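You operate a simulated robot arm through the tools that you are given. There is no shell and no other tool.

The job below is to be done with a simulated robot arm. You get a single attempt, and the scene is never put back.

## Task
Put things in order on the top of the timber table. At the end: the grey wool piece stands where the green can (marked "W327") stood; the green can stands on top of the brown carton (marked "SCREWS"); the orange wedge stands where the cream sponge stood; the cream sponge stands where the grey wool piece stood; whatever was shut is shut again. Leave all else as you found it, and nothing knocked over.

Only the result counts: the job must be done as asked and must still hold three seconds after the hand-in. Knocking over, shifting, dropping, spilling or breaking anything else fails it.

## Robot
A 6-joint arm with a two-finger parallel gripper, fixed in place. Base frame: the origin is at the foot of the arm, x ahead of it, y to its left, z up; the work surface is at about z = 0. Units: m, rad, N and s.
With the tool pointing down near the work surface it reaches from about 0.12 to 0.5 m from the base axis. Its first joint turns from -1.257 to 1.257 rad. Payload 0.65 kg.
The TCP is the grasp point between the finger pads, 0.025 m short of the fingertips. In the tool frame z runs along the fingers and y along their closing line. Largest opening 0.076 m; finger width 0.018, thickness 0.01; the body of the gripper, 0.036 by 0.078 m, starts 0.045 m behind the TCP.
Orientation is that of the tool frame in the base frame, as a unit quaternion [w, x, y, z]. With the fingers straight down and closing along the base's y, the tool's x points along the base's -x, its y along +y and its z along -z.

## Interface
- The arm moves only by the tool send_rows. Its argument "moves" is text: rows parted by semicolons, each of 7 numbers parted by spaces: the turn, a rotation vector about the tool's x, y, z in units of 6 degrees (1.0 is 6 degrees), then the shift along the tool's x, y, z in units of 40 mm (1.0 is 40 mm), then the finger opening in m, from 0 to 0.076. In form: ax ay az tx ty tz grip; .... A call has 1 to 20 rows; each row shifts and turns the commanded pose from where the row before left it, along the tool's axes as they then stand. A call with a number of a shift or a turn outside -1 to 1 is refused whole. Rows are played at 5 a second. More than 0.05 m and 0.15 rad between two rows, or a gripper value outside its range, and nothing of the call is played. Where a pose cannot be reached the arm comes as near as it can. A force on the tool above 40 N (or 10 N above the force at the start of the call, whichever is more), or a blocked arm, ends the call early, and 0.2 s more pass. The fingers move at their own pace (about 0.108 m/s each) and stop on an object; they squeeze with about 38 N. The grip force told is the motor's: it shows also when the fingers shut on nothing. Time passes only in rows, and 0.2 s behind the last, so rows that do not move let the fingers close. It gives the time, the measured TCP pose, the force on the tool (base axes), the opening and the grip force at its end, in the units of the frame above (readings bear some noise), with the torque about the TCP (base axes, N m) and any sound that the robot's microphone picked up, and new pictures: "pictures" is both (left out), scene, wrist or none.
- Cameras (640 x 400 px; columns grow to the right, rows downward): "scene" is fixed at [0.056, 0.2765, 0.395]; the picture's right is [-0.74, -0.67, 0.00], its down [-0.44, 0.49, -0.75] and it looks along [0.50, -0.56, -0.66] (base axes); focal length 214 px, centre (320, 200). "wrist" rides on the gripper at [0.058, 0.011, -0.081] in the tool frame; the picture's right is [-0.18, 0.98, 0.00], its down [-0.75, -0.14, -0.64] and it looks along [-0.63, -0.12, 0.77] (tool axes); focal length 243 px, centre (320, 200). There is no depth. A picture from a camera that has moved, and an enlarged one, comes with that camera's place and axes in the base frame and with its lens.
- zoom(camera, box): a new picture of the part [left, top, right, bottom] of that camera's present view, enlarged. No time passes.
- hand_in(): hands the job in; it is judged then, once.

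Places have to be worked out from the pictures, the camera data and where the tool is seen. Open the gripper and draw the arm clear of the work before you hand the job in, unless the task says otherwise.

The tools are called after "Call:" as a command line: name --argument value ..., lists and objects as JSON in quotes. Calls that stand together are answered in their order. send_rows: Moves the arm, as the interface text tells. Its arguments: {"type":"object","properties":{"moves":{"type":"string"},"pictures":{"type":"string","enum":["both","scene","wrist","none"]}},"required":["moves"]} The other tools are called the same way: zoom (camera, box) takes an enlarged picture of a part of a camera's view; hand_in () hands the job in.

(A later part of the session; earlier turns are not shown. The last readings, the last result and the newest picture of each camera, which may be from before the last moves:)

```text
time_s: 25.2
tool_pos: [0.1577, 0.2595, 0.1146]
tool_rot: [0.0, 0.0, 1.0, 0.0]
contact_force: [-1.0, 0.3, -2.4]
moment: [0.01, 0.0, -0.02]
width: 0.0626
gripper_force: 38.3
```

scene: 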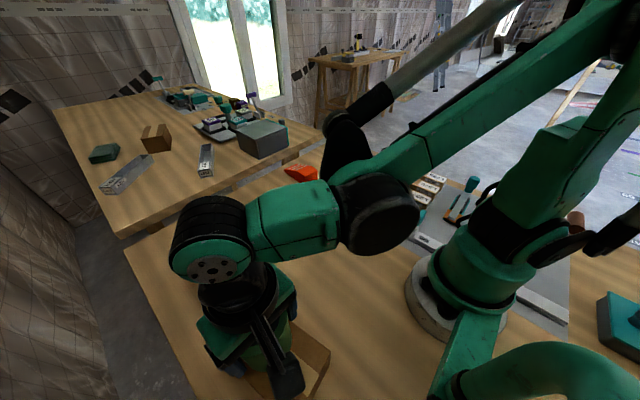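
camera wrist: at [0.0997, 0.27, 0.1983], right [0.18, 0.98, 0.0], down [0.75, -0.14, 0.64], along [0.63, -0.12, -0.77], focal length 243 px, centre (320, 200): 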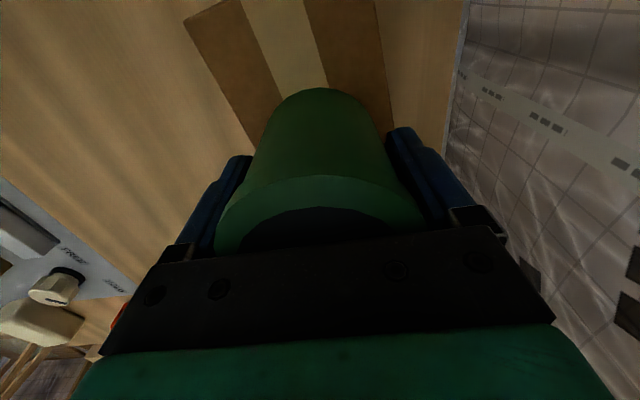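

Call:
send_rows --moves "0 0 0 0 0 0.025 0.045; 0 0 0 0 0 0.025 0.045; 0 0 0 0 0 0 0.045" --pictures "both"

Call:
zoom --camera "scene" --box '[170, 240, 350, 400]'

```text
time_s: 26.0
tool_pos: [0.1577, 0.2596, 0.1127]
tool_rot: [0.0, 0.0, 1.0, -0.001]
contact_force: [0.6, -0.4, -2.7]
moment: [0.0, 0.0, 0.0]
width: 0.0625
gripper_force: 37.3
camera wrist: at [0.0995, 0.27, 0.1938], right [0.18, 0.98, 0.0], down [0.75, -0.14, 0.64], along [0.63, -0.12, -0.77], focal length 243 px, centre (320, 200)
```

scene: 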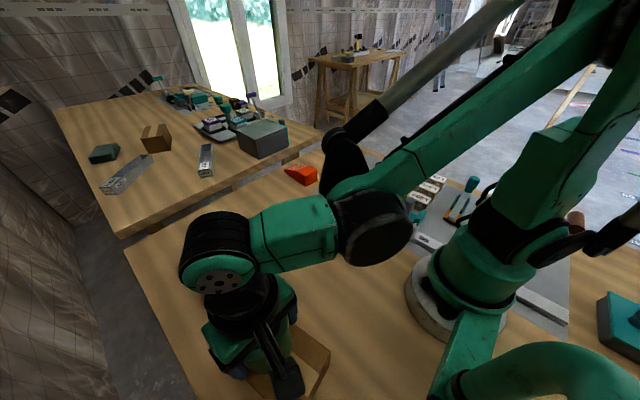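
wrist: 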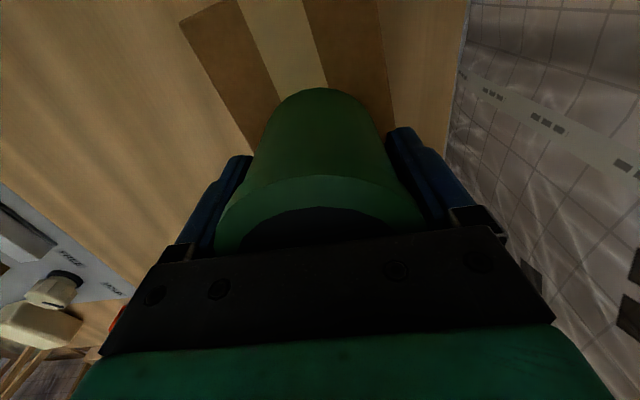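

```text
2.50 times, centred on (260, 320) of scene
camera zoom: at [0.056, 0.2765, 0.3949], right [-0.74, -0.67, 0.0], down [-0.44, 0.49, -0.75], along [0.5, -0.56, -0.66], focal length 536 px, centre (470, -100)
```

zoom: 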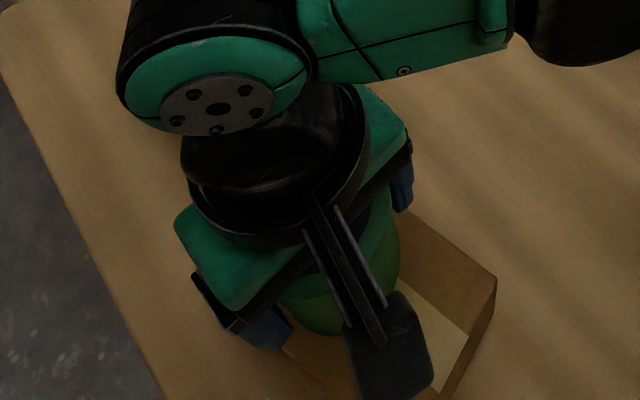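

No contact yet at z = 0.1127, so the carton is a bit lower than estimated. I enlarge the near corner to re-measure while continuing with 2 mm more.

Call:
send_rows --moves "0 0 0 0 0 0.025 0.045; 0 0 0 0 0 0.025 0.045; 0 0 0 0 0 0 0.045" --pictures "wrist"

Call:
zoom --camera "wrist" --box '[160, 0, 420, 160]'

```text
time_s: 26.8
tool_pos: [0.1579, 0.2582, 0.1105]
tool_rot: [0.0, 0.001, 1.0, 0.001]
contact_force: [1.2, 4.5, 34.7]
moment: [-0.08, -0.07, -0.02]
width: 0.0627
gripper_force: 38.1
camera wrist: at [0.0996, 0.2697, 0.1922], right [0.18, 0.98, 0.0], down [0.75, -0.14, 0.64], along [0.63, -0.12, -0.77], focal length 243 px, centre (320, 200)
```

wrist: 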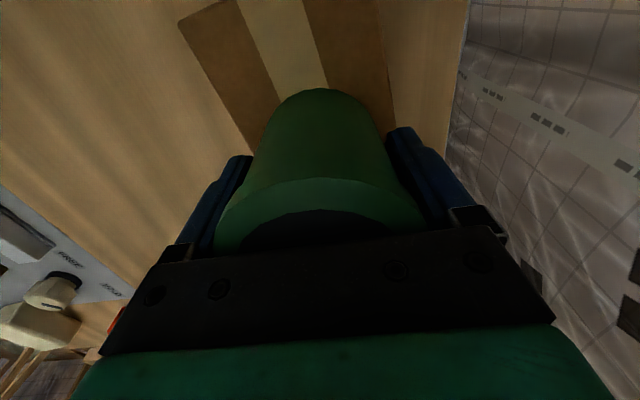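

```text
2.46 times, centred on (290, 80) of wrist
camera zoom: at [0.0996, 0.2697, 0.1922], right [0.18, 0.98, 0.0], down [0.75, -0.14, 0.64], along [0.63, -0.12, -0.77], focal length 597 px, centre (394, 495)
```

zoom: 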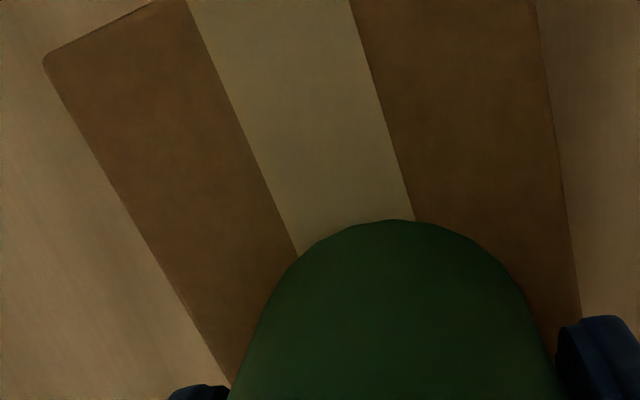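

Contact: the can stands on the carton (its top is at about z = 0.0685), centred across its width. I ease off about 1.6 mm to take the pressure away and read the force.

Call:
send_rows --moves "0 0 0 0 0 -0.04 0.045; 0 0 0 0 0 0 0.045" --pictures "none"

```text
time_s: 27.4
tool_pos: [0.1584, 0.2581, 0.1129]
tool_rot: [0.0, 0.0, 1.0, -0.001]
contact_force: [0.3, 1.1, -1.8]
moment: [0.0, 0.0, 0.0]
width: 0.0626
gripper_force: 38.0
```

It hangs free by a fraction of a millimetre. I go down 0.8 mm and open the fingers gently.

Call:
send_rows --moves "0 0 0 0 0 0.02 0.045; 0 0 0 0 0 0 0.045; 0 0 0 0 0 0 0.064; 0 0 0 0 0 0 0.068; 0 0 0 0 0 0 0.076; 0 0 0 0 0 0 0.076" --pictures "both"

```text
time_s: 28.8
tool_pos: [0.1565, 0.2582, 0.1111]
tool_rot: [0.0, 0.001, 1.0, 0.001]
contact_force: [-0.3, -0.2, 0.6]
moment: [0.01, -0.02, -0.01]
width: 0.0762
gripper_force: 0.0
camera wrist: at [0.0994, 0.2694, 0.1934], right [0.18, 0.98, 0.0], down [0.75, -0.14, 0.64], along [0.63, -0.12, -0.77], focal length 243 px, centre (320, 200)
```

scene: 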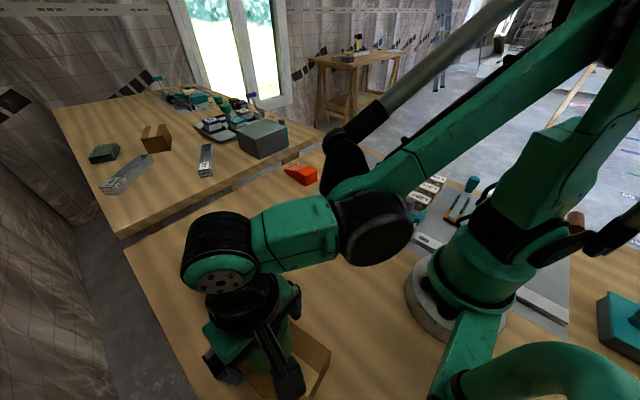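
wrist: 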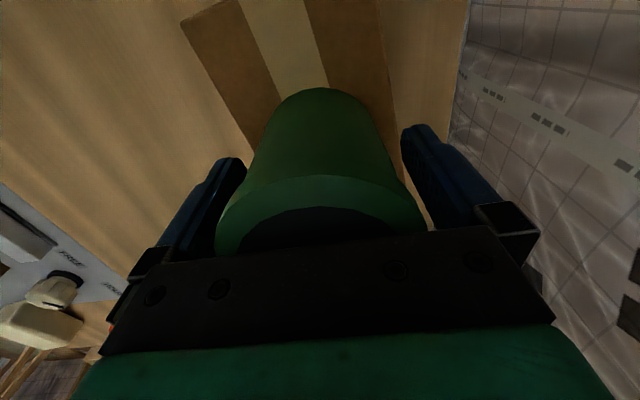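

Fingers are open and clear on both sides. I rise straight up.

Call:
send_rows --moves "0 0 0 0 0 -0.2 0.076; 0 0 0 0 0 -0.5 0.076; 0 0 0 0 0 -0.7 0.076; 0 0 0 0 0 -0.8 0.076; 0 0 0 0 0 -0.8 0.076; 0 0 0 0 0 -0.3 0.076; 0 0 0 0 0 0 0.076" --pictures "both"

```text
time_s: 30.4
tool_pos: [0.155, 0.2567, 0.2432]
tool_rot: [0.0, 0.0, 1.0, 0.0]
contact_force: [0.4, 0.3, 0.9]
moment: [0.0, -0.04, 0.0]
width: 0.0761
gripper_force: 0.1
camera wrist: at [0.0977, 0.2686, 0.3247], right [0.18, 0.98, 0.0], down [0.75, -0.14, 0.64], along [0.63, -0.12, -0.77], focal length 243 px, centre (320, 200)
```

scene: 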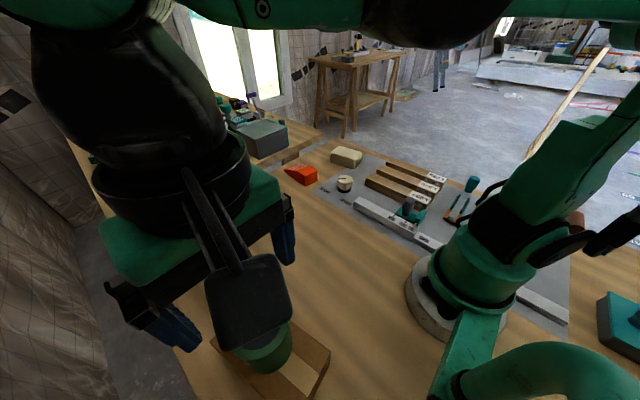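
wrist: 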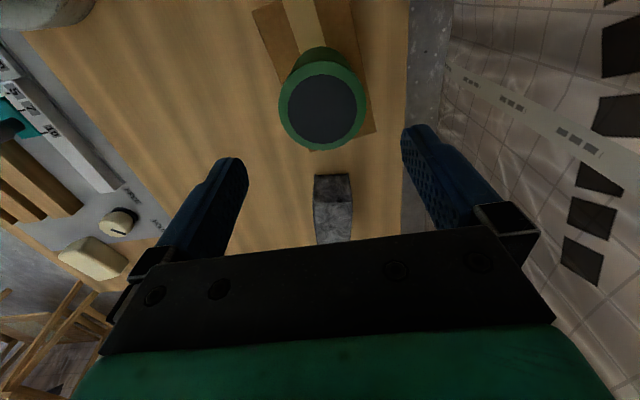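

The can stands on the carton. Next is the wool piece; I move above it at about (0.366, 0.242).

Call:
send_rows --moves "0 0 0 -0.879 -0.0625 0.1 0.076; 0 0 0 -0.879 -0.0625 0.1 0.076; 0 0 0 -0.879 -0.0625 0.3 0.076; 0 0 0 -0.879 -0.0625 0.3 0.076; 0 0 0 -0.879 -0.0625 0.35 0.076; 0 0 0 -0.879 -0.0625 0.35 0.076; 0 0 0 0 0 0 0.076; 0 0 0 0 0 0 0.076" --pictures "both"

Call:
zoom --camera "wrist" --box '[220, 10, 420, 190]'

Call:
zoom --camera "scene" --box '[170, 180, 350, 400]'

```text
time_s: 32.2
tool_pos: [0.3671, 0.2444, 0.1854]
tool_rot: [0.0, 0.0, 1.0, 0.0]
contact_force: [-0.6, -0.2, -0.7]
moment: [0.01, 0.0, -0.02]
width: 0.0759
gripper_force: 0.2
camera wrist: at [0.3093, 0.2553, 0.2664], right [0.18, 0.98, 0.0], down [0.75, -0.14, 0.64], along [0.63, -0.12, -0.77], focal length 243 px, centre (320, 200)
```

scene: 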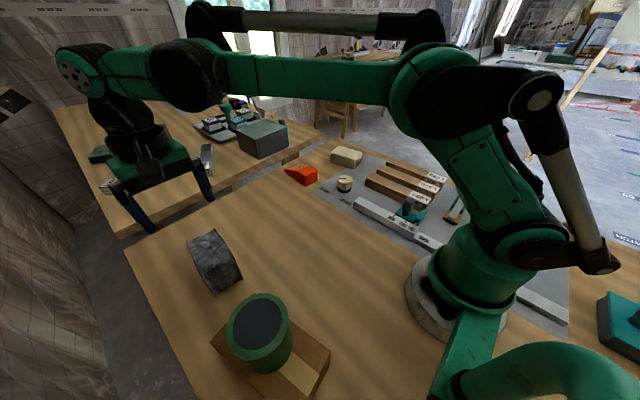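
wrist: 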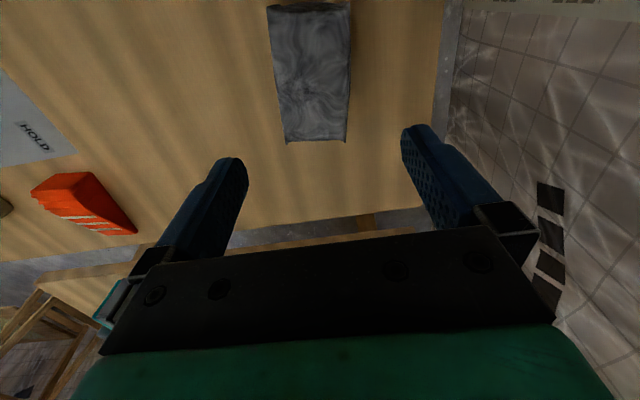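

```text
2.22 times, centred on (320, 100) of wrist
camera zoom: at [0.3093, 0.2553, 0.2664], right [0.18, 0.98, 0.0], down [0.75, -0.14, 0.64], along [0.63, -0.12, -0.77], focal length 539 px, centre (320, 422)
```

zoom: 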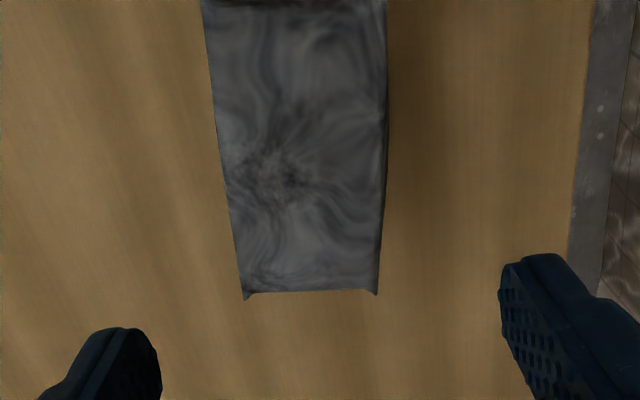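

```text
1.82 times, centred on (260, 290) of scene
camera zoom: at [0.056, 0.2765, 0.395], right [-0.74, -0.67, 0.0], down [-0.44, 0.49, -0.75], along [0.5, -0.56, -0.66], focal length 390 px, centre (429, 36)
```

zoom: 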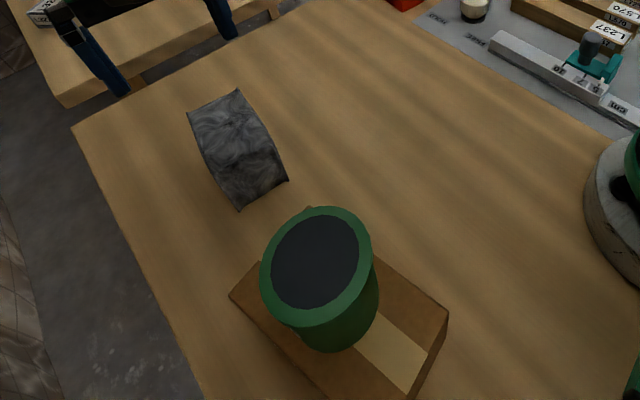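

The can stands squarely on the carton. From the two wrist views the wool is about 0.091 × 0.055 m, 0.068 m high, centred near (0.361, 0.2405) and turned about −8.5°. I align the fingers with it and come down to just above it.

Call:
send_rows --moves "0 0 0.71 0.15 -0.1 0 0.076; 0 0 0.71 0 0 0 0.076; 0 0 0 0 0 0.6 0.076; 0 0 0 0 0 0.6 0.076; 0 0 0 0 0 0.5 0.076; 0 0 0 0 0 0 0.076; 0 0 0 0 0 0 0.076" --pictures "both"

Call:
zoom --camera "scene" --box '[100, 150, 280, 310]'

```text
time_s: 33.8
tool_pos: [0.3637, 0.2391, 0.1162]
tool_rot: [0.0, 0.074, 0.997, 0.001]
contact_force: [0.2, -0.7, 0.4]
moment: [0.01, 0.02, 0.0]
width: 0.0762
gripper_force: 0.1
camera wrist: at [0.3083, 0.2598, 0.1981], right [0.33, 0.94, 0.0], down [0.72, -0.25, 0.64], along [0.61, -0.21, -0.77], focal length 243 px, centre (320, 200)
```

scene: 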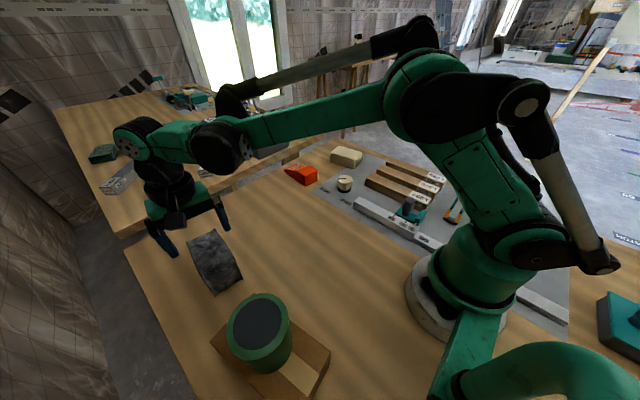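
wrist: 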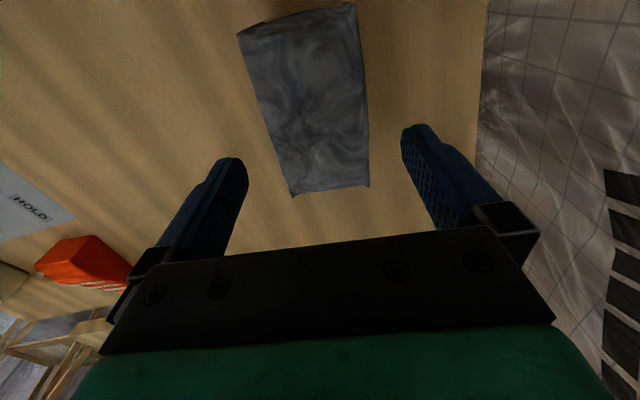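

```text
2.50 times, centred on (190, 230) of scene
camera zoom: at [0.056, 0.2765, 0.395], right [-0.74, -0.67, 0.0], down [-0.44, 0.49, -0.75], along [0.5, -0.56, -0.66], focal length 536 px, centre (645, 125)
```

zoom: 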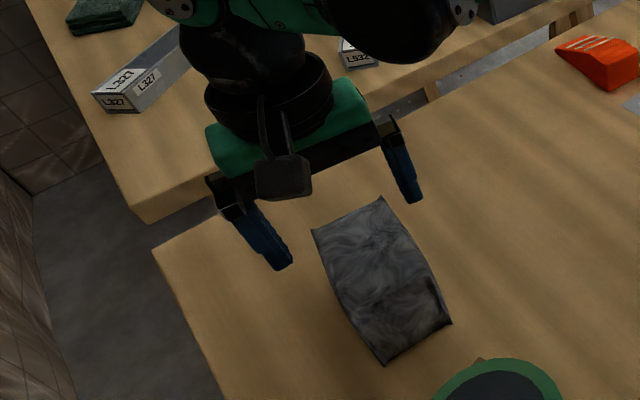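

The fingers straddle the wool symmetrically (±26 mm); its centre is about 4 mm nearer the base. I shift by that and descend to z of about 0.042.

Call:
send_rows --moves "0 0 0 0.1 0 0.3 0.076; 0 0 0 0 0 0.5 0.076; 0 0 0 0 0 0.5 0.076; 0 0 0 0 0 0.3 0.076; 0 0 0 0 0 0.25 0.076; 0 0 0 0 0 0 0.076" --pictures "both"

```text
time_s: 35.2
tool_pos: [0.3572, 0.2411, 0.041]
tool_rot: [0.0, 0.074, 0.997, 0.0]
contact_force: [-0.5, 0.3, 0.4]
moment: [0.01, 0.0, 0.0]
width: 0.076
gripper_force: 0.0
camera wrist: at [0.302, 0.2602, 0.1227], right [0.33, 0.94, 0.0], down [0.72, -0.25, 0.64], along [0.61, -0.21, -0.77], focal length 243 px, centre (320, 200)
```

scene: 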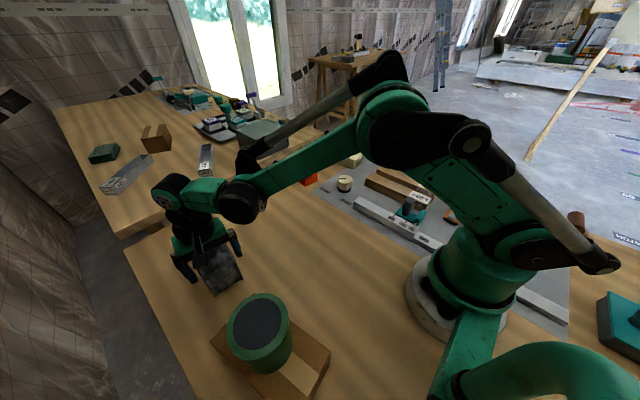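
wrist: 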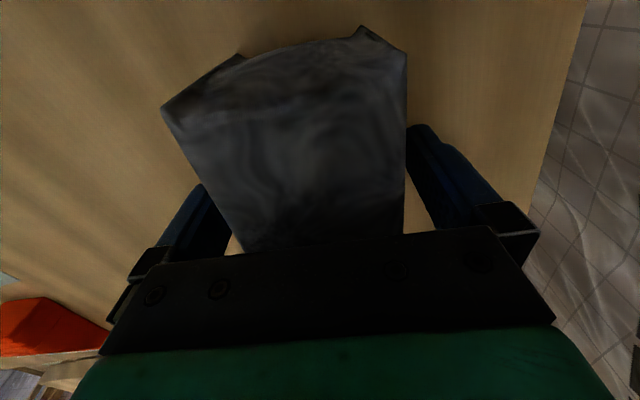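

Both sides are clear; the wool's place is centred at about (0.3585, 0.2405). I close on it.

Call:
send_rows --moves "0 0 0 0 0 0 0.05; 0 0 0 0 0 0 0.045; 0 0 0 0 0 0 0.04; 0 0 0 0 0 0 0.04; 0 0 0 0 0 0 0.04" --pictures "both"

```text
time_s: 36.4
tool_pos: [0.3581, 0.2414, 0.0422]
tool_rot: [0.0, 0.074, 0.997, 0.0]
contact_force: [-0.1, -0.1, -0.3]
moment: [-0.01, -0.01, 0.0]
width: 0.063
gripper_force: 37.8
camera wrist: at [0.302, 0.2603, 0.1229], right [0.33, 0.94, 0.0], down [0.72, -0.25, 0.64], along [0.61, -0.21, -0.77], focal length 243 px, centre (320, 200)
```

scene: 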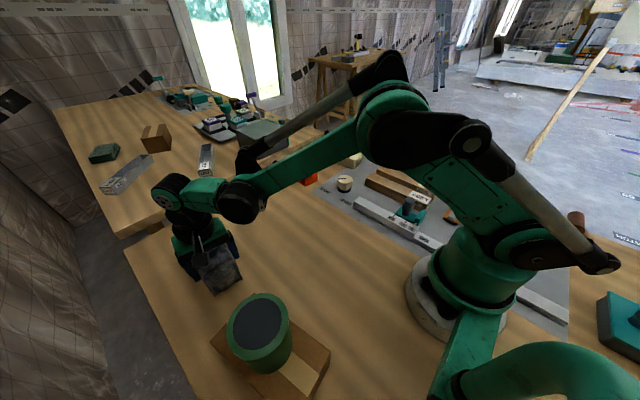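
wrist: 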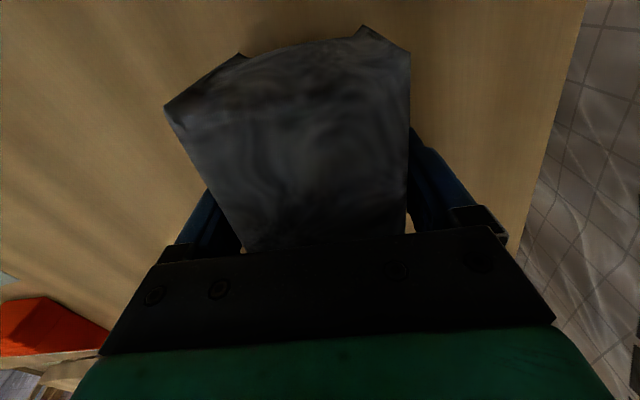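

It is held at 0.063 m (bulging middle). I lift a few millimetres first and check for slip, as the can slid the first time.

Call:
send_rows --moves "0 0 0 0 0 -0.1 0.04; 0 0 0 0 0 -0.15 0.04; 0 0 0 0 0 0 0.04" --pictures "both"

```text
time_s: 37.2
tool_pos: [0.3578, 0.241, 0.0517]
tool_rot: [0.0, 0.075, 0.997, 0.0]
contact_force: [0.9, 0.5, 0.4]
moment: [-0.02, -0.03, -0.01]
width: 0.0628
gripper_force: 37.7
camera wrist: at [0.3018, 0.2602, 0.1332], right [0.33, 0.94, 0.0], down [0.72, -0.25, 0.64], along [0.61, -0.21, -0.77], focal length 243 px, centre (320, 200)
```

scene: 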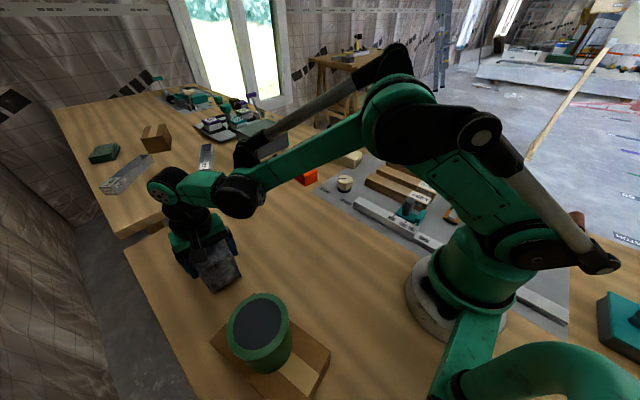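
wrist: 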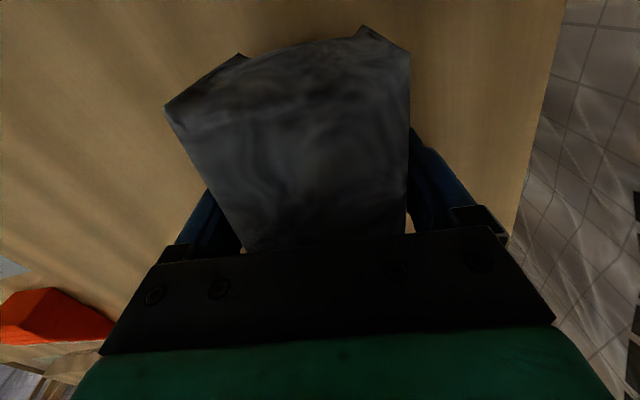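

No slip, and the wool is very light. I lift to about 0.13 m and carry it over to the can's former place at (0.419, 0.0595).

Call:
send_rows --moves "0 0 0 0 0 -0.3 0.04; 0 0 0 0 0 -0.5 0.04; 0 0 0 0 0 -0.6 0.04; 0 0 0 0 0 -0.55 0.04; 0 0 0 -0.218 -0.426 0 0.04; 0 0 0 -0.392 -0.767 0 0.04; 0 0 0 -0.48 -0.938 0 0.04; 0 0 0 -0.48 -0.938 0 0.04; 0 0 0 -0.392 -0.767 0 0.04; 0 0 0 -0.218 -0.426 0 0.04; 0 0 0 0 0 0 0.04; 0 0 0 0 0 0 0.04" --pictures "both"

```text
time_s: 39.8
tool_pos: [0.4207, 0.0622, 0.1303]
tool_rot: [0.0, 0.074, 0.997, 0.001]
contact_force: [-0.2, -1.4, -0.5]
moment: [-0.02, 0.0, 0.03]
width: 0.063
gripper_force: 38.3
camera wrist: at [0.3642, 0.0802, 0.2116], right [0.33, 0.94, 0.0], down [0.72, -0.25, 0.64], along [0.61, -0.21, -0.77], focal length 243 px, centre (320, 200)
```

scene: 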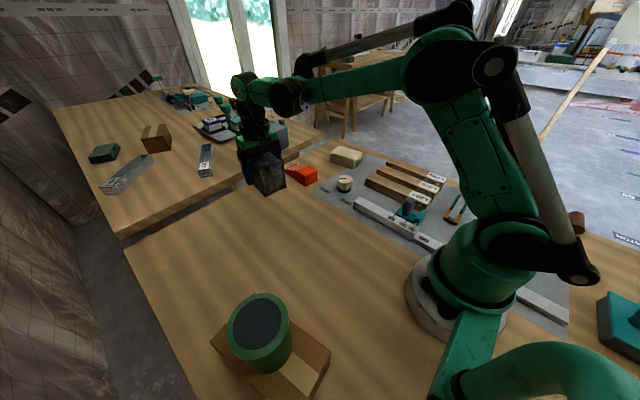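
wrist: 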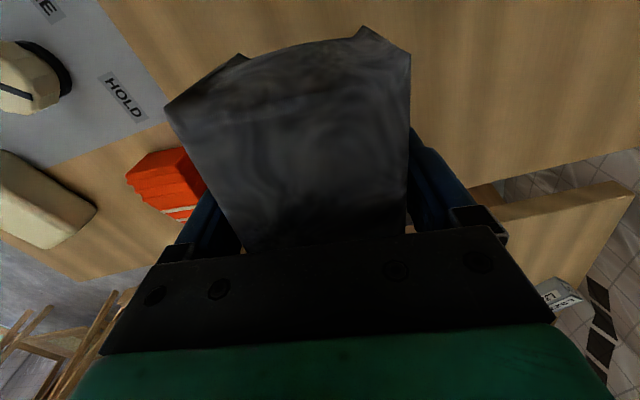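

The wool is held unchanged and the TCP is at about (0.420, 0.061). I lower it to about 4 mm above the table.

Call:
send_rows --moves "0 0 0 0 -0.02 0.4 0.04; 0 0 0 0 0 0.5 0.04; 0 0 0 0 0 0.5 0.04; 0 0 0 0 0 0.4 0.04; 0 0 0 0 0 0.3 0.04; 0 0 0 0 0 0 0.04" --pictures "both"

```text
time_s: 41.2
tool_pos: [0.4198, 0.0588, 0.0462]
tool_rot: [0.0, 0.074, 0.997, 0.0]
contact_force: [-0.2, -0.4, -0.5]
moment: [0.02, -0.01, 0.0]
width: 0.0628
gripper_force: 38.0
camera wrist: at [0.3631, 0.0785, 0.1272], right [0.33, 0.94, 0.0], down [0.72, -0.25, 0.64], along [0.61, -0.21, -0.77], focal length 243 px, centre (320, 200)
```

scene: 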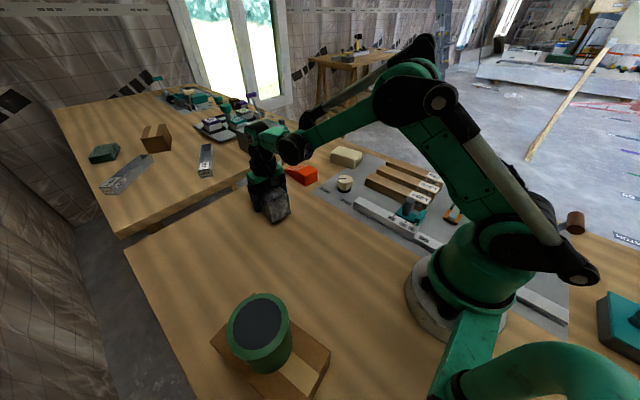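
wrist: 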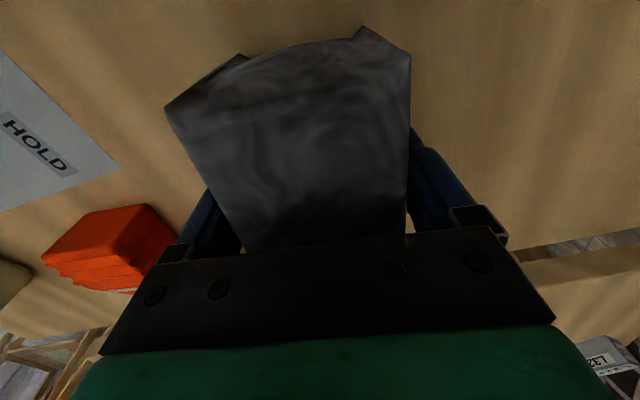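

No contact at z = 0.0462. I go down in 1 mm steps until it touches the table.

Call:
send_rows --moves "0 0 0 0 0 0.025 0.04; 0 0 0 0 0 0.025 0.04; 0 0 0 0 0 0.025 0.04; 0 0 0 0 0 0 0.04" --pictures "none"

```text
time_s: 42.2
tool_pos: [0.4173, 0.057, 0.0414]
tool_rot: [0.001, 0.074, 0.997, 0.0]
contact_force: [-0.5, 0.4, 0.2]
moment: [-0.01, 0.0, 0.01]
width: 0.0632
gripper_force: 37.8
```

Call:
send_rows --moves "0 0 0 0 0 0.025 0.04; 0 0 0 0 0 0 0.04" --pictures "none"

```text
time_s: 42.8
tool_pos: [0.4183, 0.0574, 0.0419]
tool_rot: [-0.001, 0.074, 0.997, 0.0]
contact_force: [0.6, -0.4, 0.4]
moment: [0.03, -0.02, 0.02]
width: 0.063
gripper_force: 37.7
```

Call:
send_rows --moves "0 0 0 0 0 0.025 0.04; 0 0 0 0 0 0 0.04" --pictures "none"

```text
time_s: 43.4
tool_pos: [0.42, 0.0587, 0.0402]
tool_rot: [-0.001, 0.074, 0.997, -0.001]
contact_force: [-1.9, -2.5, 25.8]
moment: [-0.05, -0.02, -0.03]
width: 0.063
gripper_force: 37.8
```

The wool touches the table (25.8 N). I ease up 0.6 mm, then open slowly.

Call:
send_rows --moves "0 0 0 0 0 -0.015 0.04; 0 0 0 0 0 0 0.04; 0 0 0 0 0 0 0.064; 0 0 0 0 0 0 0.068; 0 0 0 0 0 0 0.076; 0 0 0 0 0 0 0.076" --pictures "wrist"

```text
time_s: 44.8
tool_pos: [0.419, 0.0586, 0.0425]
tool_rot: [0.0, 0.074, 0.997, 0.0]
contact_force: [-0.3, 0.9, -0.5]
moment: [0.04, 0.0, 0.01]
width: 0.076
gripper_force: 0.1
camera wrist: at [0.3631, 0.0777, 0.1227], right [0.33, 0.94, 0.0], down [0.72, -0.25, 0.64], along [0.61, -0.21, -0.77], focal length 243 px, centre (320, 200)
```

wrist: 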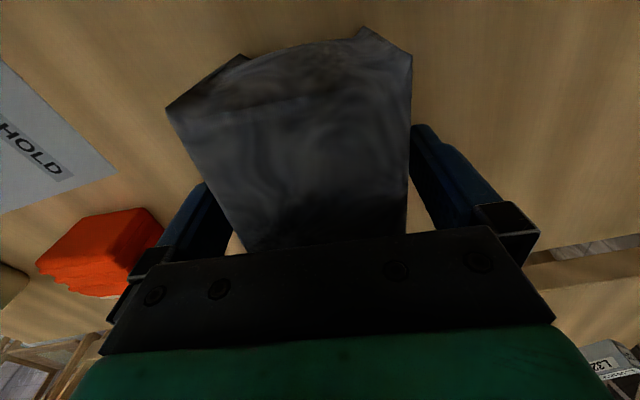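

Gaps are visible on both sides. I rise straight up, then turn the gripper back to the base axes.

Call:
send_rows --moves "0 0 0 0 0 -0.2 0.076; 0 0 0 0 0 -0.4 0.076; 0 0 0 0 0 -0.7 0.076; 0 0 0 0 0 -0.8 0.076; 0 0 0 0 0 -0.8 0.076; 0 0 -0.71 0 0 -0.8 0.076; 0 0 -0.71 0 0 -0.3 0.076; 0 0 0 0 0 0 0.076" --pictures "both"

```text
time_s: 46.6
tool_pos: [0.4173, 0.0571, 0.2014]
tool_rot: [-0.001, 0.001, 1.0, 0.0]
contact_force: [0.3, 0.2, -0.3]
moment: [-0.03, -0.01, 0.0]
width: 0.0758
gripper_force: 0.0
camera wrist: at [0.3599, 0.0674, 0.2816], right [0.18, 0.98, 0.0], down [0.75, -0.14, 0.64], along [0.63, -0.12, -0.77], focal length 243 px, centre (320, 200)
```

scene: 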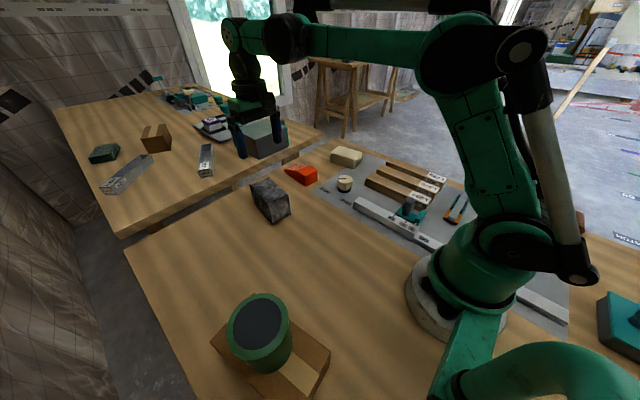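
wrist: 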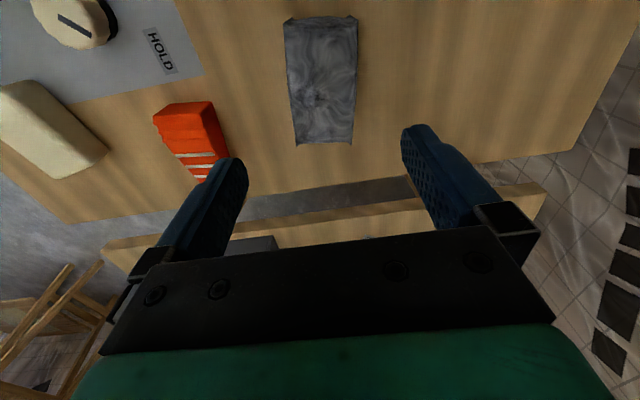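

The wool stands where the can was. Now I go over toward the sponge for a closer look.

Call:
send_rows --moves "0 0 0 0.15 -0.92 0 0.076; 0 0 0 0.15 -0.92 0 0.076; 0 0 0 0.15 -0.92 0 0.076; 0 0 0 0.15 -0.92 0 0.076; 0 0 0 0.15 -0.92 0 0.076; 0 0 0 0.15 -0.92 0 0.076; 0 0 0 0.1 -0.92 0 0.076; 0 0 0 0 0 0 0.076; 0 0 0 0 0 0 0.076" --pictures "both"

Call:
zoom --camera "wrist" --box '[160, 0, 480, 200]'

Call:
zoom --camera "scene" --box '[280, 120, 420, 210]'

```text
time_s: 48.6
tool_pos: [0.379, -0.2014, 0.2038]
tool_rot: [-0.001, 0.0, 1.0, 0.0]
contact_force: [1.0, 0.1, -0.6]
moment: [0.04, 0.05, -0.01]
width: 0.0759
gripper_force: 0.1
camera wrist: at [0.3208, -0.1909, 0.2846], right [0.18, 0.98, 0.0], down [0.75, -0.14, 0.64], along [0.63, -0.12, -0.77], focal length 243 px, centre (320, 200)
```

scene: 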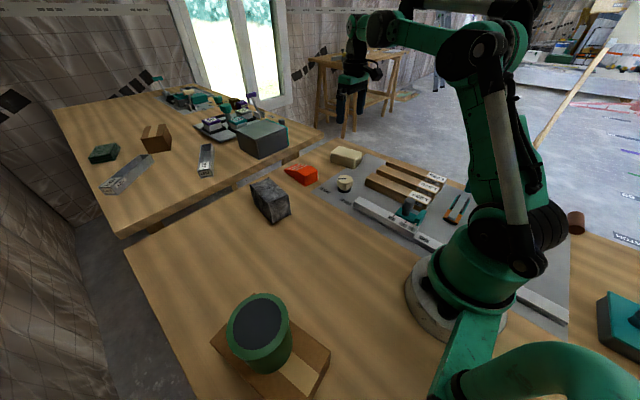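
wrist: 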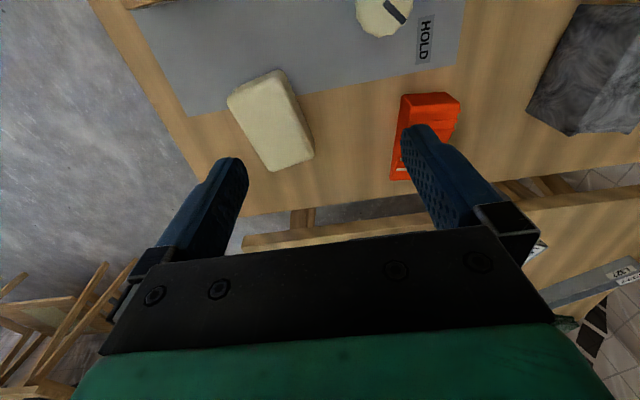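

```text
2.00 times, centred on (320, 100) of wrist
camera zoom: at [0.3208, -0.1909, 0.2846], right [0.18, 0.98, 0.0], down [0.75, -0.14, 0.64], along [0.63, -0.12, -0.77], focal length 485 px, centre (320, 400)
```

zoom: 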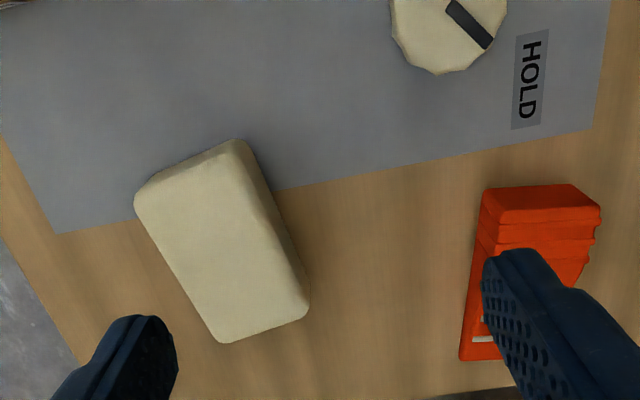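

```text
4.44 times, centred on (350, 165) of scene
camera zoom: at [0.056, 0.2765, 0.395], right [-0.74, -0.67, 0.0], down [-0.44, 0.49, -0.75], along [0.5, -0.56, -0.66], focal length 953 px, centre (187, 356)
```

zoom: 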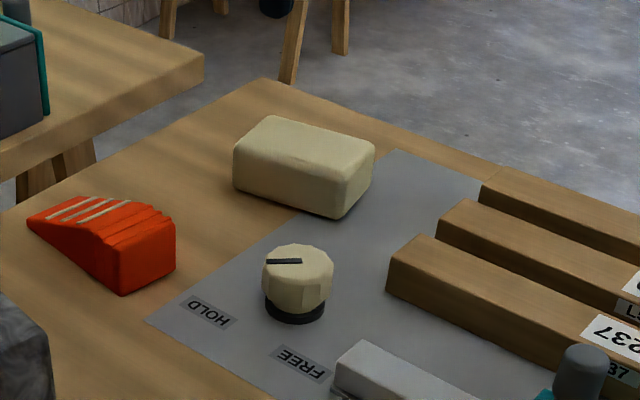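

The sponge reads about 0.094 × 0.05 m, centred near (0.4186, -0.262), turned about +8.6°, partly over the corner of the grey panel. I move above it and turn the fingers to match.

Call:
send_rows --moves "0 0 0 -0.33 -0.5075 0.7 0.076; 0 0 0 -0.33 -0.5075 0.7 0.076; 0 0 0 -0.33 -0.5075 0.7 0.076; 0 0 -0.715 0 0 0 0.076; 0 0 -0.715 0 0 0 0.076; 0 0 0 0 0 0 0.076; 0 0 0 0 0 0 0.076" --pictures "both"

Call:
zoom --camera "wrist" --box '[200, 0, 440, 180]'

Call:
zoom --camera "scene" --box '[290, 80, 430, 200]'

```text
time_s: 50.2
tool_pos: [0.4172, -0.2601, 0.1186]
tool_rot: [0.0, -0.076, 0.997, 0.0]
contact_force: [0.7, -0.4, 0.9]
moment: [-0.01, -0.01, -0.01]
width: 0.0759
gripper_force: 0.0
camera wrist: at [0.3589, -0.2573, 0.199], right [0.03, 1.0, 0.0], down [0.77, -0.03, 0.64], along [0.64, -0.02, -0.77], focal length 243 px, centre (320, 200)
```

scene: 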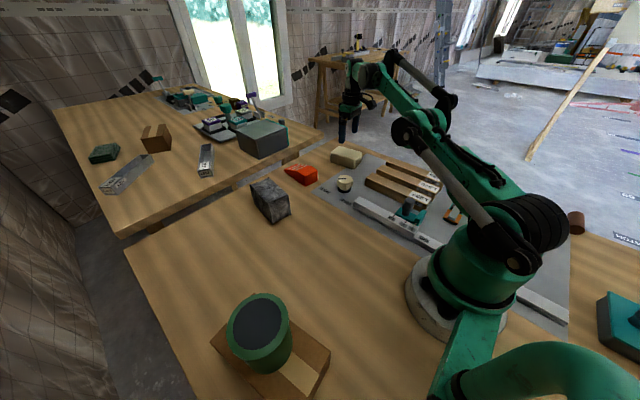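
wrist: 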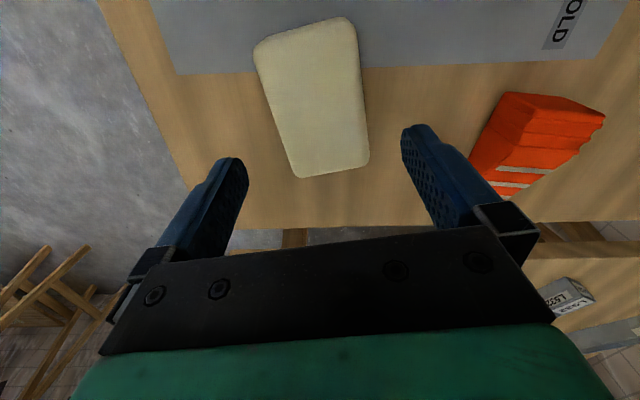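

```text
2.22 times, centred on (320, 90) of wrist
camera zoom: at [0.3589, -0.2573, 0.199], right [0.03, 1.0, 0.0], down [0.77, -0.03, 0.64], along [0.64, -0.02, -0.77], focal length 539 px, centre (320, 444)
```

zoom: 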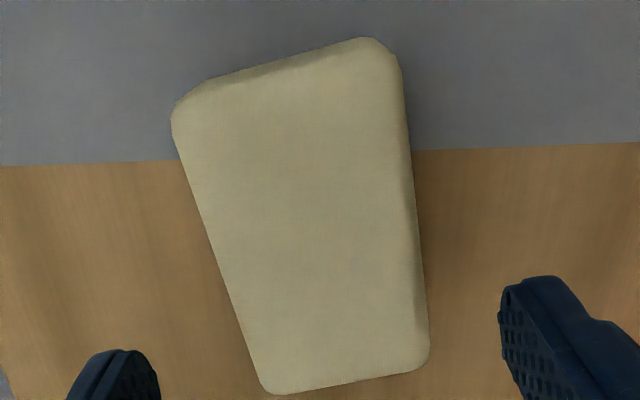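

```text
3.33 times, centred on (360, 140) of scene
camera zoom: at [0.056, 0.2765, 0.395], right [-0.74, -0.67, 0.0], down [-0.44, 0.49, -0.75], along [0.5, -0.56, -0.66], focal length 715 px, centre (187, 400)
```

zoom: 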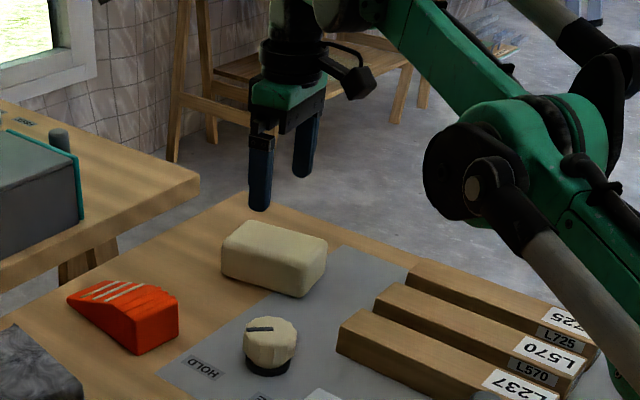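

The sponge is aligned with the fingers and about ±31 mm across, its centre some 5 mm farther out than the TCP; so its place is about (0.423, -0.260). I descend to z of about 0.031 with the fingers open.

Call:
send_rows --moves "0 0 0 0 -0.025 0.5 0.076; 0 0 0 0 0 0.5 0.076; 0 0 0 0 0 0.5 0.076; 0 0 0 0 0 0.4 0.076; 0 0 0 0 0 0.28 0.076; 0 0 0 0 0 0 0.076" --pictures "both"

```text
time_s: 51.6
tool_pos: [0.4194, -0.2614, 0.0307]
tool_rot: [0.0, -0.076, 0.997, 0.0]
contact_force: [-1.0, 0.5, -0.1]
moment: [-0.05, -0.01, -0.04]
width: 0.0759
gripper_force: 0.1
camera wrist: at [0.3609, -0.2594, 0.1117], right [0.04, 1.0, 0.0], down [0.77, -0.03, 0.64], along [0.64, -0.02, -0.77], focal length 243 px, centre (320, 200)
```

scene: 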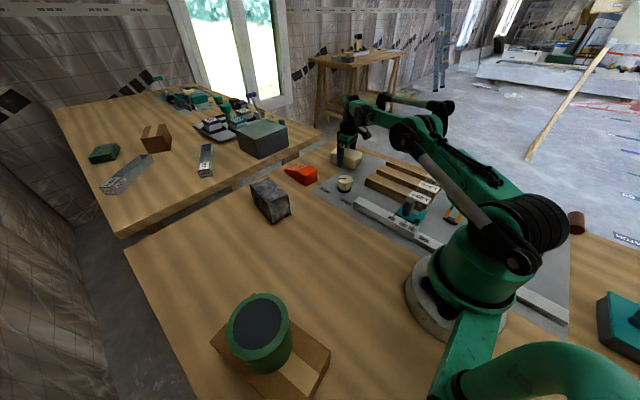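
wrist: 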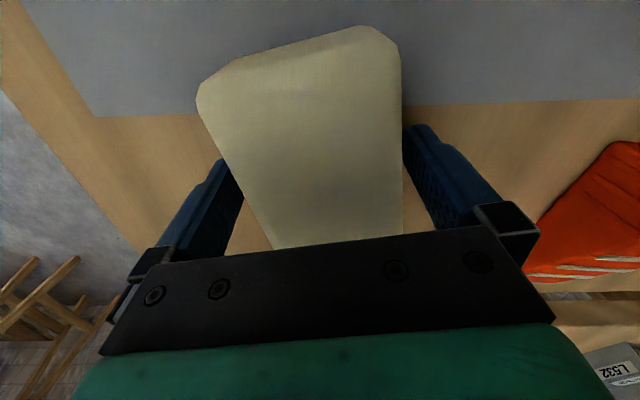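

No contact and the sponge lies between the fingers. I close.

Call:
send_rows --moves "0 0 0 0 0 0 0.055; 0 0 0 0 0 0 0.045; 0 0 0 0 0 0 0.04; 0 0 0 0 0 0 0.04; 0 0 0 0 0 0 0.04" --pictures "wrist"

```text
time_s: 52.8
tool_pos: [0.4205, -0.2618, 0.03]
tool_rot: [0.0, -0.075, 0.997, 0.0]
contact_force: [-1.2, 0.8, 0.3]
moment: [-0.02, 0.01, -0.03]
width: 0.0612
gripper_force: 38.1
camera wrist: at [0.3609, -0.2594, 0.1119], right [0.04, 1.0, 0.0], down [0.77, -0.03, 0.64], along [0.64, -0.02, -0.77], focal length 243 px, centre (320, 200)
```

wrist: 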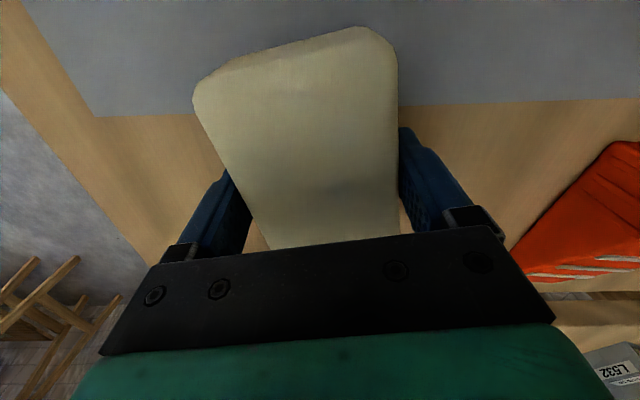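

Gripped at 0.061 m. I lift about 8 mm and check for slip.

Call:
send_rows --moves "0 0 0 0 0 -0.1 0.04; 0 0 0 0 0 -0.1 0.04; 0 0 0 0 0 0 0.04" --pictures "wrist"

```text
time_s: 53.6
tool_pos: [0.4199, -0.262, 0.0398]
tool_rot: [0.0, -0.075, 0.997, 0.0]
contact_force: [-0.8, 0.6, 0.0]
moment: [0.01, 0.01, -0.02]
width: 0.0612
gripper_force: 38.3
camera wrist: at [0.3613, -0.2598, 0.1194], right [0.04, 1.0, 0.0], down [0.77, -0.03, 0.64], along [0.64, -0.02, -0.77], focal length 243 px, centre (320, 200)
```

wrist: 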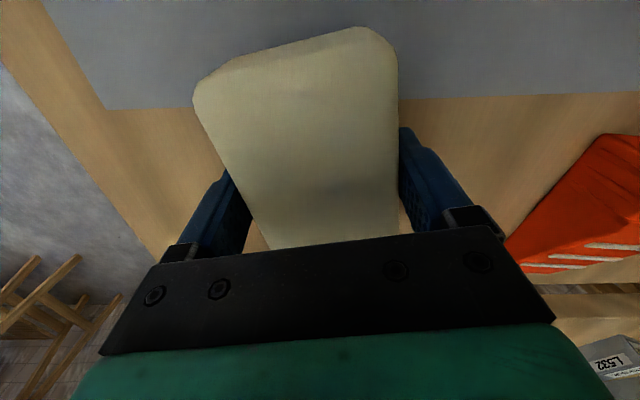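

The sponge is firmly held. I lift it well up, drawing slightly inward, and turn it toward the wool's former heading.

Call:
send_rows --moves "0 0 0 0 0 -0.4 0.04; 0 0 0 0 0 -0.6 0.04; 0 0 0 0 0 -0.7 0.04; 0 0 0 0.3 0 -0.7 0.04; 0 0 0 0.4 0 -0.5 0.04; 0 0 0.715 0.4 0 -0.2 0.04; 0 0 0.715 0.4 0 0 0.04; 0 0 0.715 0 0 0 0.04; 0 0 0.705 0 0 0 0.04; 0 0 0 0 0 0 0.04" --pictures "both"

```text
time_s: 55.8
tool_pos: [0.3605, -0.2684, 0.1621]
tool_rot: [0.001, 0.075, 0.997, 0.0]
contact_force: [-0.5, -0.1, 0.1]
moment: [0.01, 0.01, 0.01]
width: 0.0612
gripper_force: 37.9
camera wrist: at [0.3042, -0.2498, 0.243], right [0.33, 0.94, 0.0], down [0.72, -0.25, 0.64], along [0.61, -0.21, -0.77], focal length 243 px, centre (320, 200)
```

scene: 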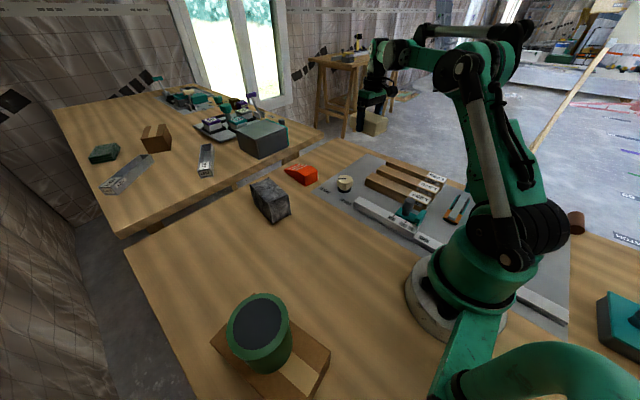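
wrist: 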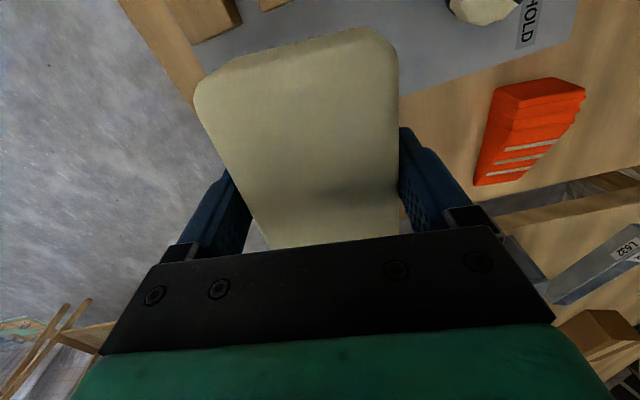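

Held well. I carry it across at z of about 0.16 to above the wool's former place.

Call:
send_rows --moves "0 0 0 0.061 0.378 0 0.04; 0 0 0 0.122 0.755 0 0.04; 0 0 0 0.153 0.944 0 0.04; 0 0 0 0.153 0.944 0 0.04; 0 0 0 0.153 0.944 0 0.04; 0 0 0 0.153 0.944 0 0.04; 0 0 0 0.153 0.944 0 0.04; 0 0 0 0.153 0.944 0 0.04; 0 0 0 0.153 0.944 0 0.04; 0 0 0 0.153 0.944 0 0.04; 0 0 0 0.153 0.944 0 0.04; 0 0 0 0.153 0.944 0 0.04; 0 0 0 0.153 0.944 0 0.04; 0 0 0 0.122 0.755 0 0.04; 0 0 0 0.051 0.315 0 0.04; 0 0 0 0 0 0 0.04; 0 0 0 0 0 0 0.04" --pictures "both"

```text
time_s: 59.4
tool_pos: [0.3555, 0.2384, 0.1626]
tool_rot: [0.001, 0.074, 0.997, 0.0]
contact_force: [0.9, -0.3, -0.4]
moment: [0.03, -0.03, 0.01]
width: 0.0611
gripper_force: 38.3
camera wrist: at [0.2993, 0.258, 0.2443], right [0.33, 0.94, 0.0], down [0.72, -0.25, 0.64], along [0.61, -0.21, -0.77], focal length 243 px, centre (320, 200)
```

scene: 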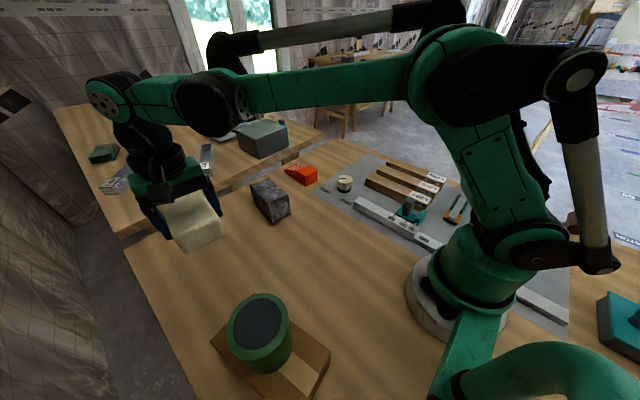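
wrist: 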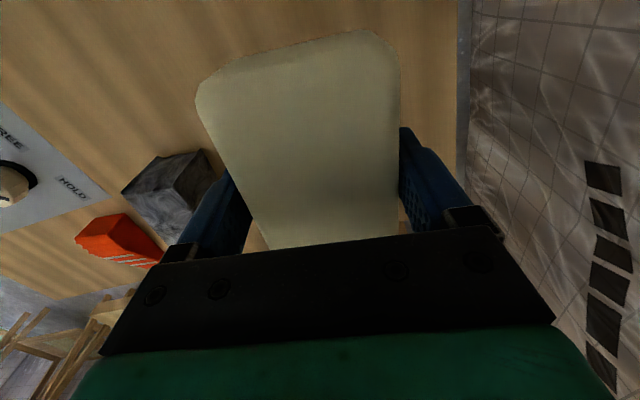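

The TCP is at (0.355, 0.2385). I correct by 2.5 mm in y and lower to about 6 mm above the table.

Call:
send_rows --moves "0 0 0 0 0.06 0.4 0.04; 0 0 0 0 0 0.6 0.04; 0 0 0 0 0 0.7 0.04; 0 0 0 0 0 0.7 0.04; 0 0 0 0 0 0.5 0.04; 0 0 0 0 0 0.25 0.04; 0 0 0 0 0 0 0.04; 0 0 0 0 0 0 0.04" --pictures "both"

```text
time_s: 61.2
tool_pos: [0.3542, 0.2431, 0.0342]
tool_rot: [0.0, 0.074, 0.997, 0.001]
contact_force: [1.0, -0.4, -0.1]
moment: [0.02, 0.01, -0.01]
width: 0.0613
gripper_force: 38.0
camera wrist: at [0.299, 0.2627, 0.1156], right [0.33, 0.94, 0.0], down [0.72, -0.25, 0.64], along [0.61, -0.21, -0.77], focal length 243 px, centre (320, 200)
```

scene: 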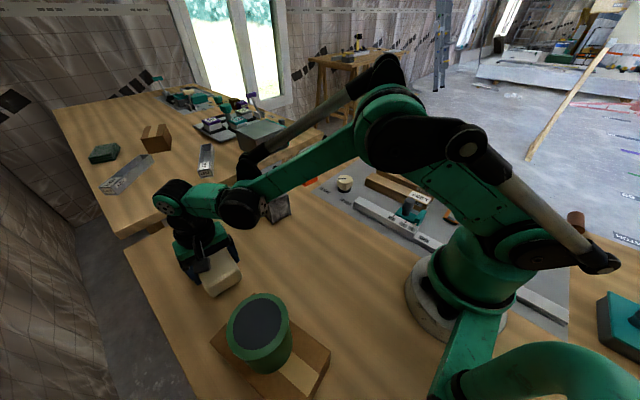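
wrist: 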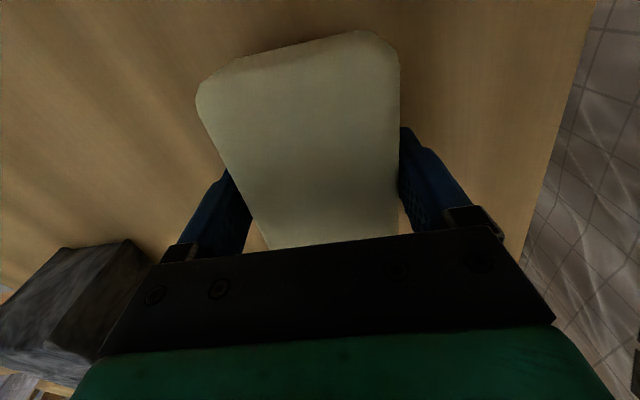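

About 4 mm to go; I step down by millimetres.

Call:
send_rows --moves "0 0 0 0 0 0.025 0.04; 0 0 0 0 0 0.025 0.04; 0 0 0 0 0 0.025 0.04; 0 0 0 0 0 0 0.04" --pictures "none"

```text
time_s: 62.2
tool_pos: [0.354, 0.2439, 0.0339]
tool_rot: [0.0, 0.073, 0.997, 0.001]
contact_force: [-0.6, 0.2, -0.7]
moment: [-0.01, 0.0, 0.03]
width: 0.061
gripper_force: 38.4
```

Call:
send_rows --moves "0 0 0 0 0 0.025 0.04; 0 0 0 0 0 0.025 0.04; 0 0 0 0 0 0 0.04" --pictures "none"

```text
time_s: 63.0
tool_pos: [0.3549, 0.2453, 0.0306]
tool_rot: [0.0, 0.075, 0.997, 0.001]
contact_force: [0.2, -0.3, -0.4]
moment: [-0.01, -0.03, 0.0]
width: 0.0612
gripper_force: 38.2
```

Call:
send_rows --moves "0 0 0 0 -0.05 0.025 0.04; 0 0 0 0 0 0 0.04" --pictures "none"

```text
time_s: 63.6
tool_pos: [0.3553, 0.2417, 0.0309]
tool_rot: [0.0, 0.074, 0.997, 0.001]
contact_force: [4.4, 13.9, 27.0]
moment: [0.11, -0.11, 0.08]
width: 0.061
gripper_force: 37.5
```

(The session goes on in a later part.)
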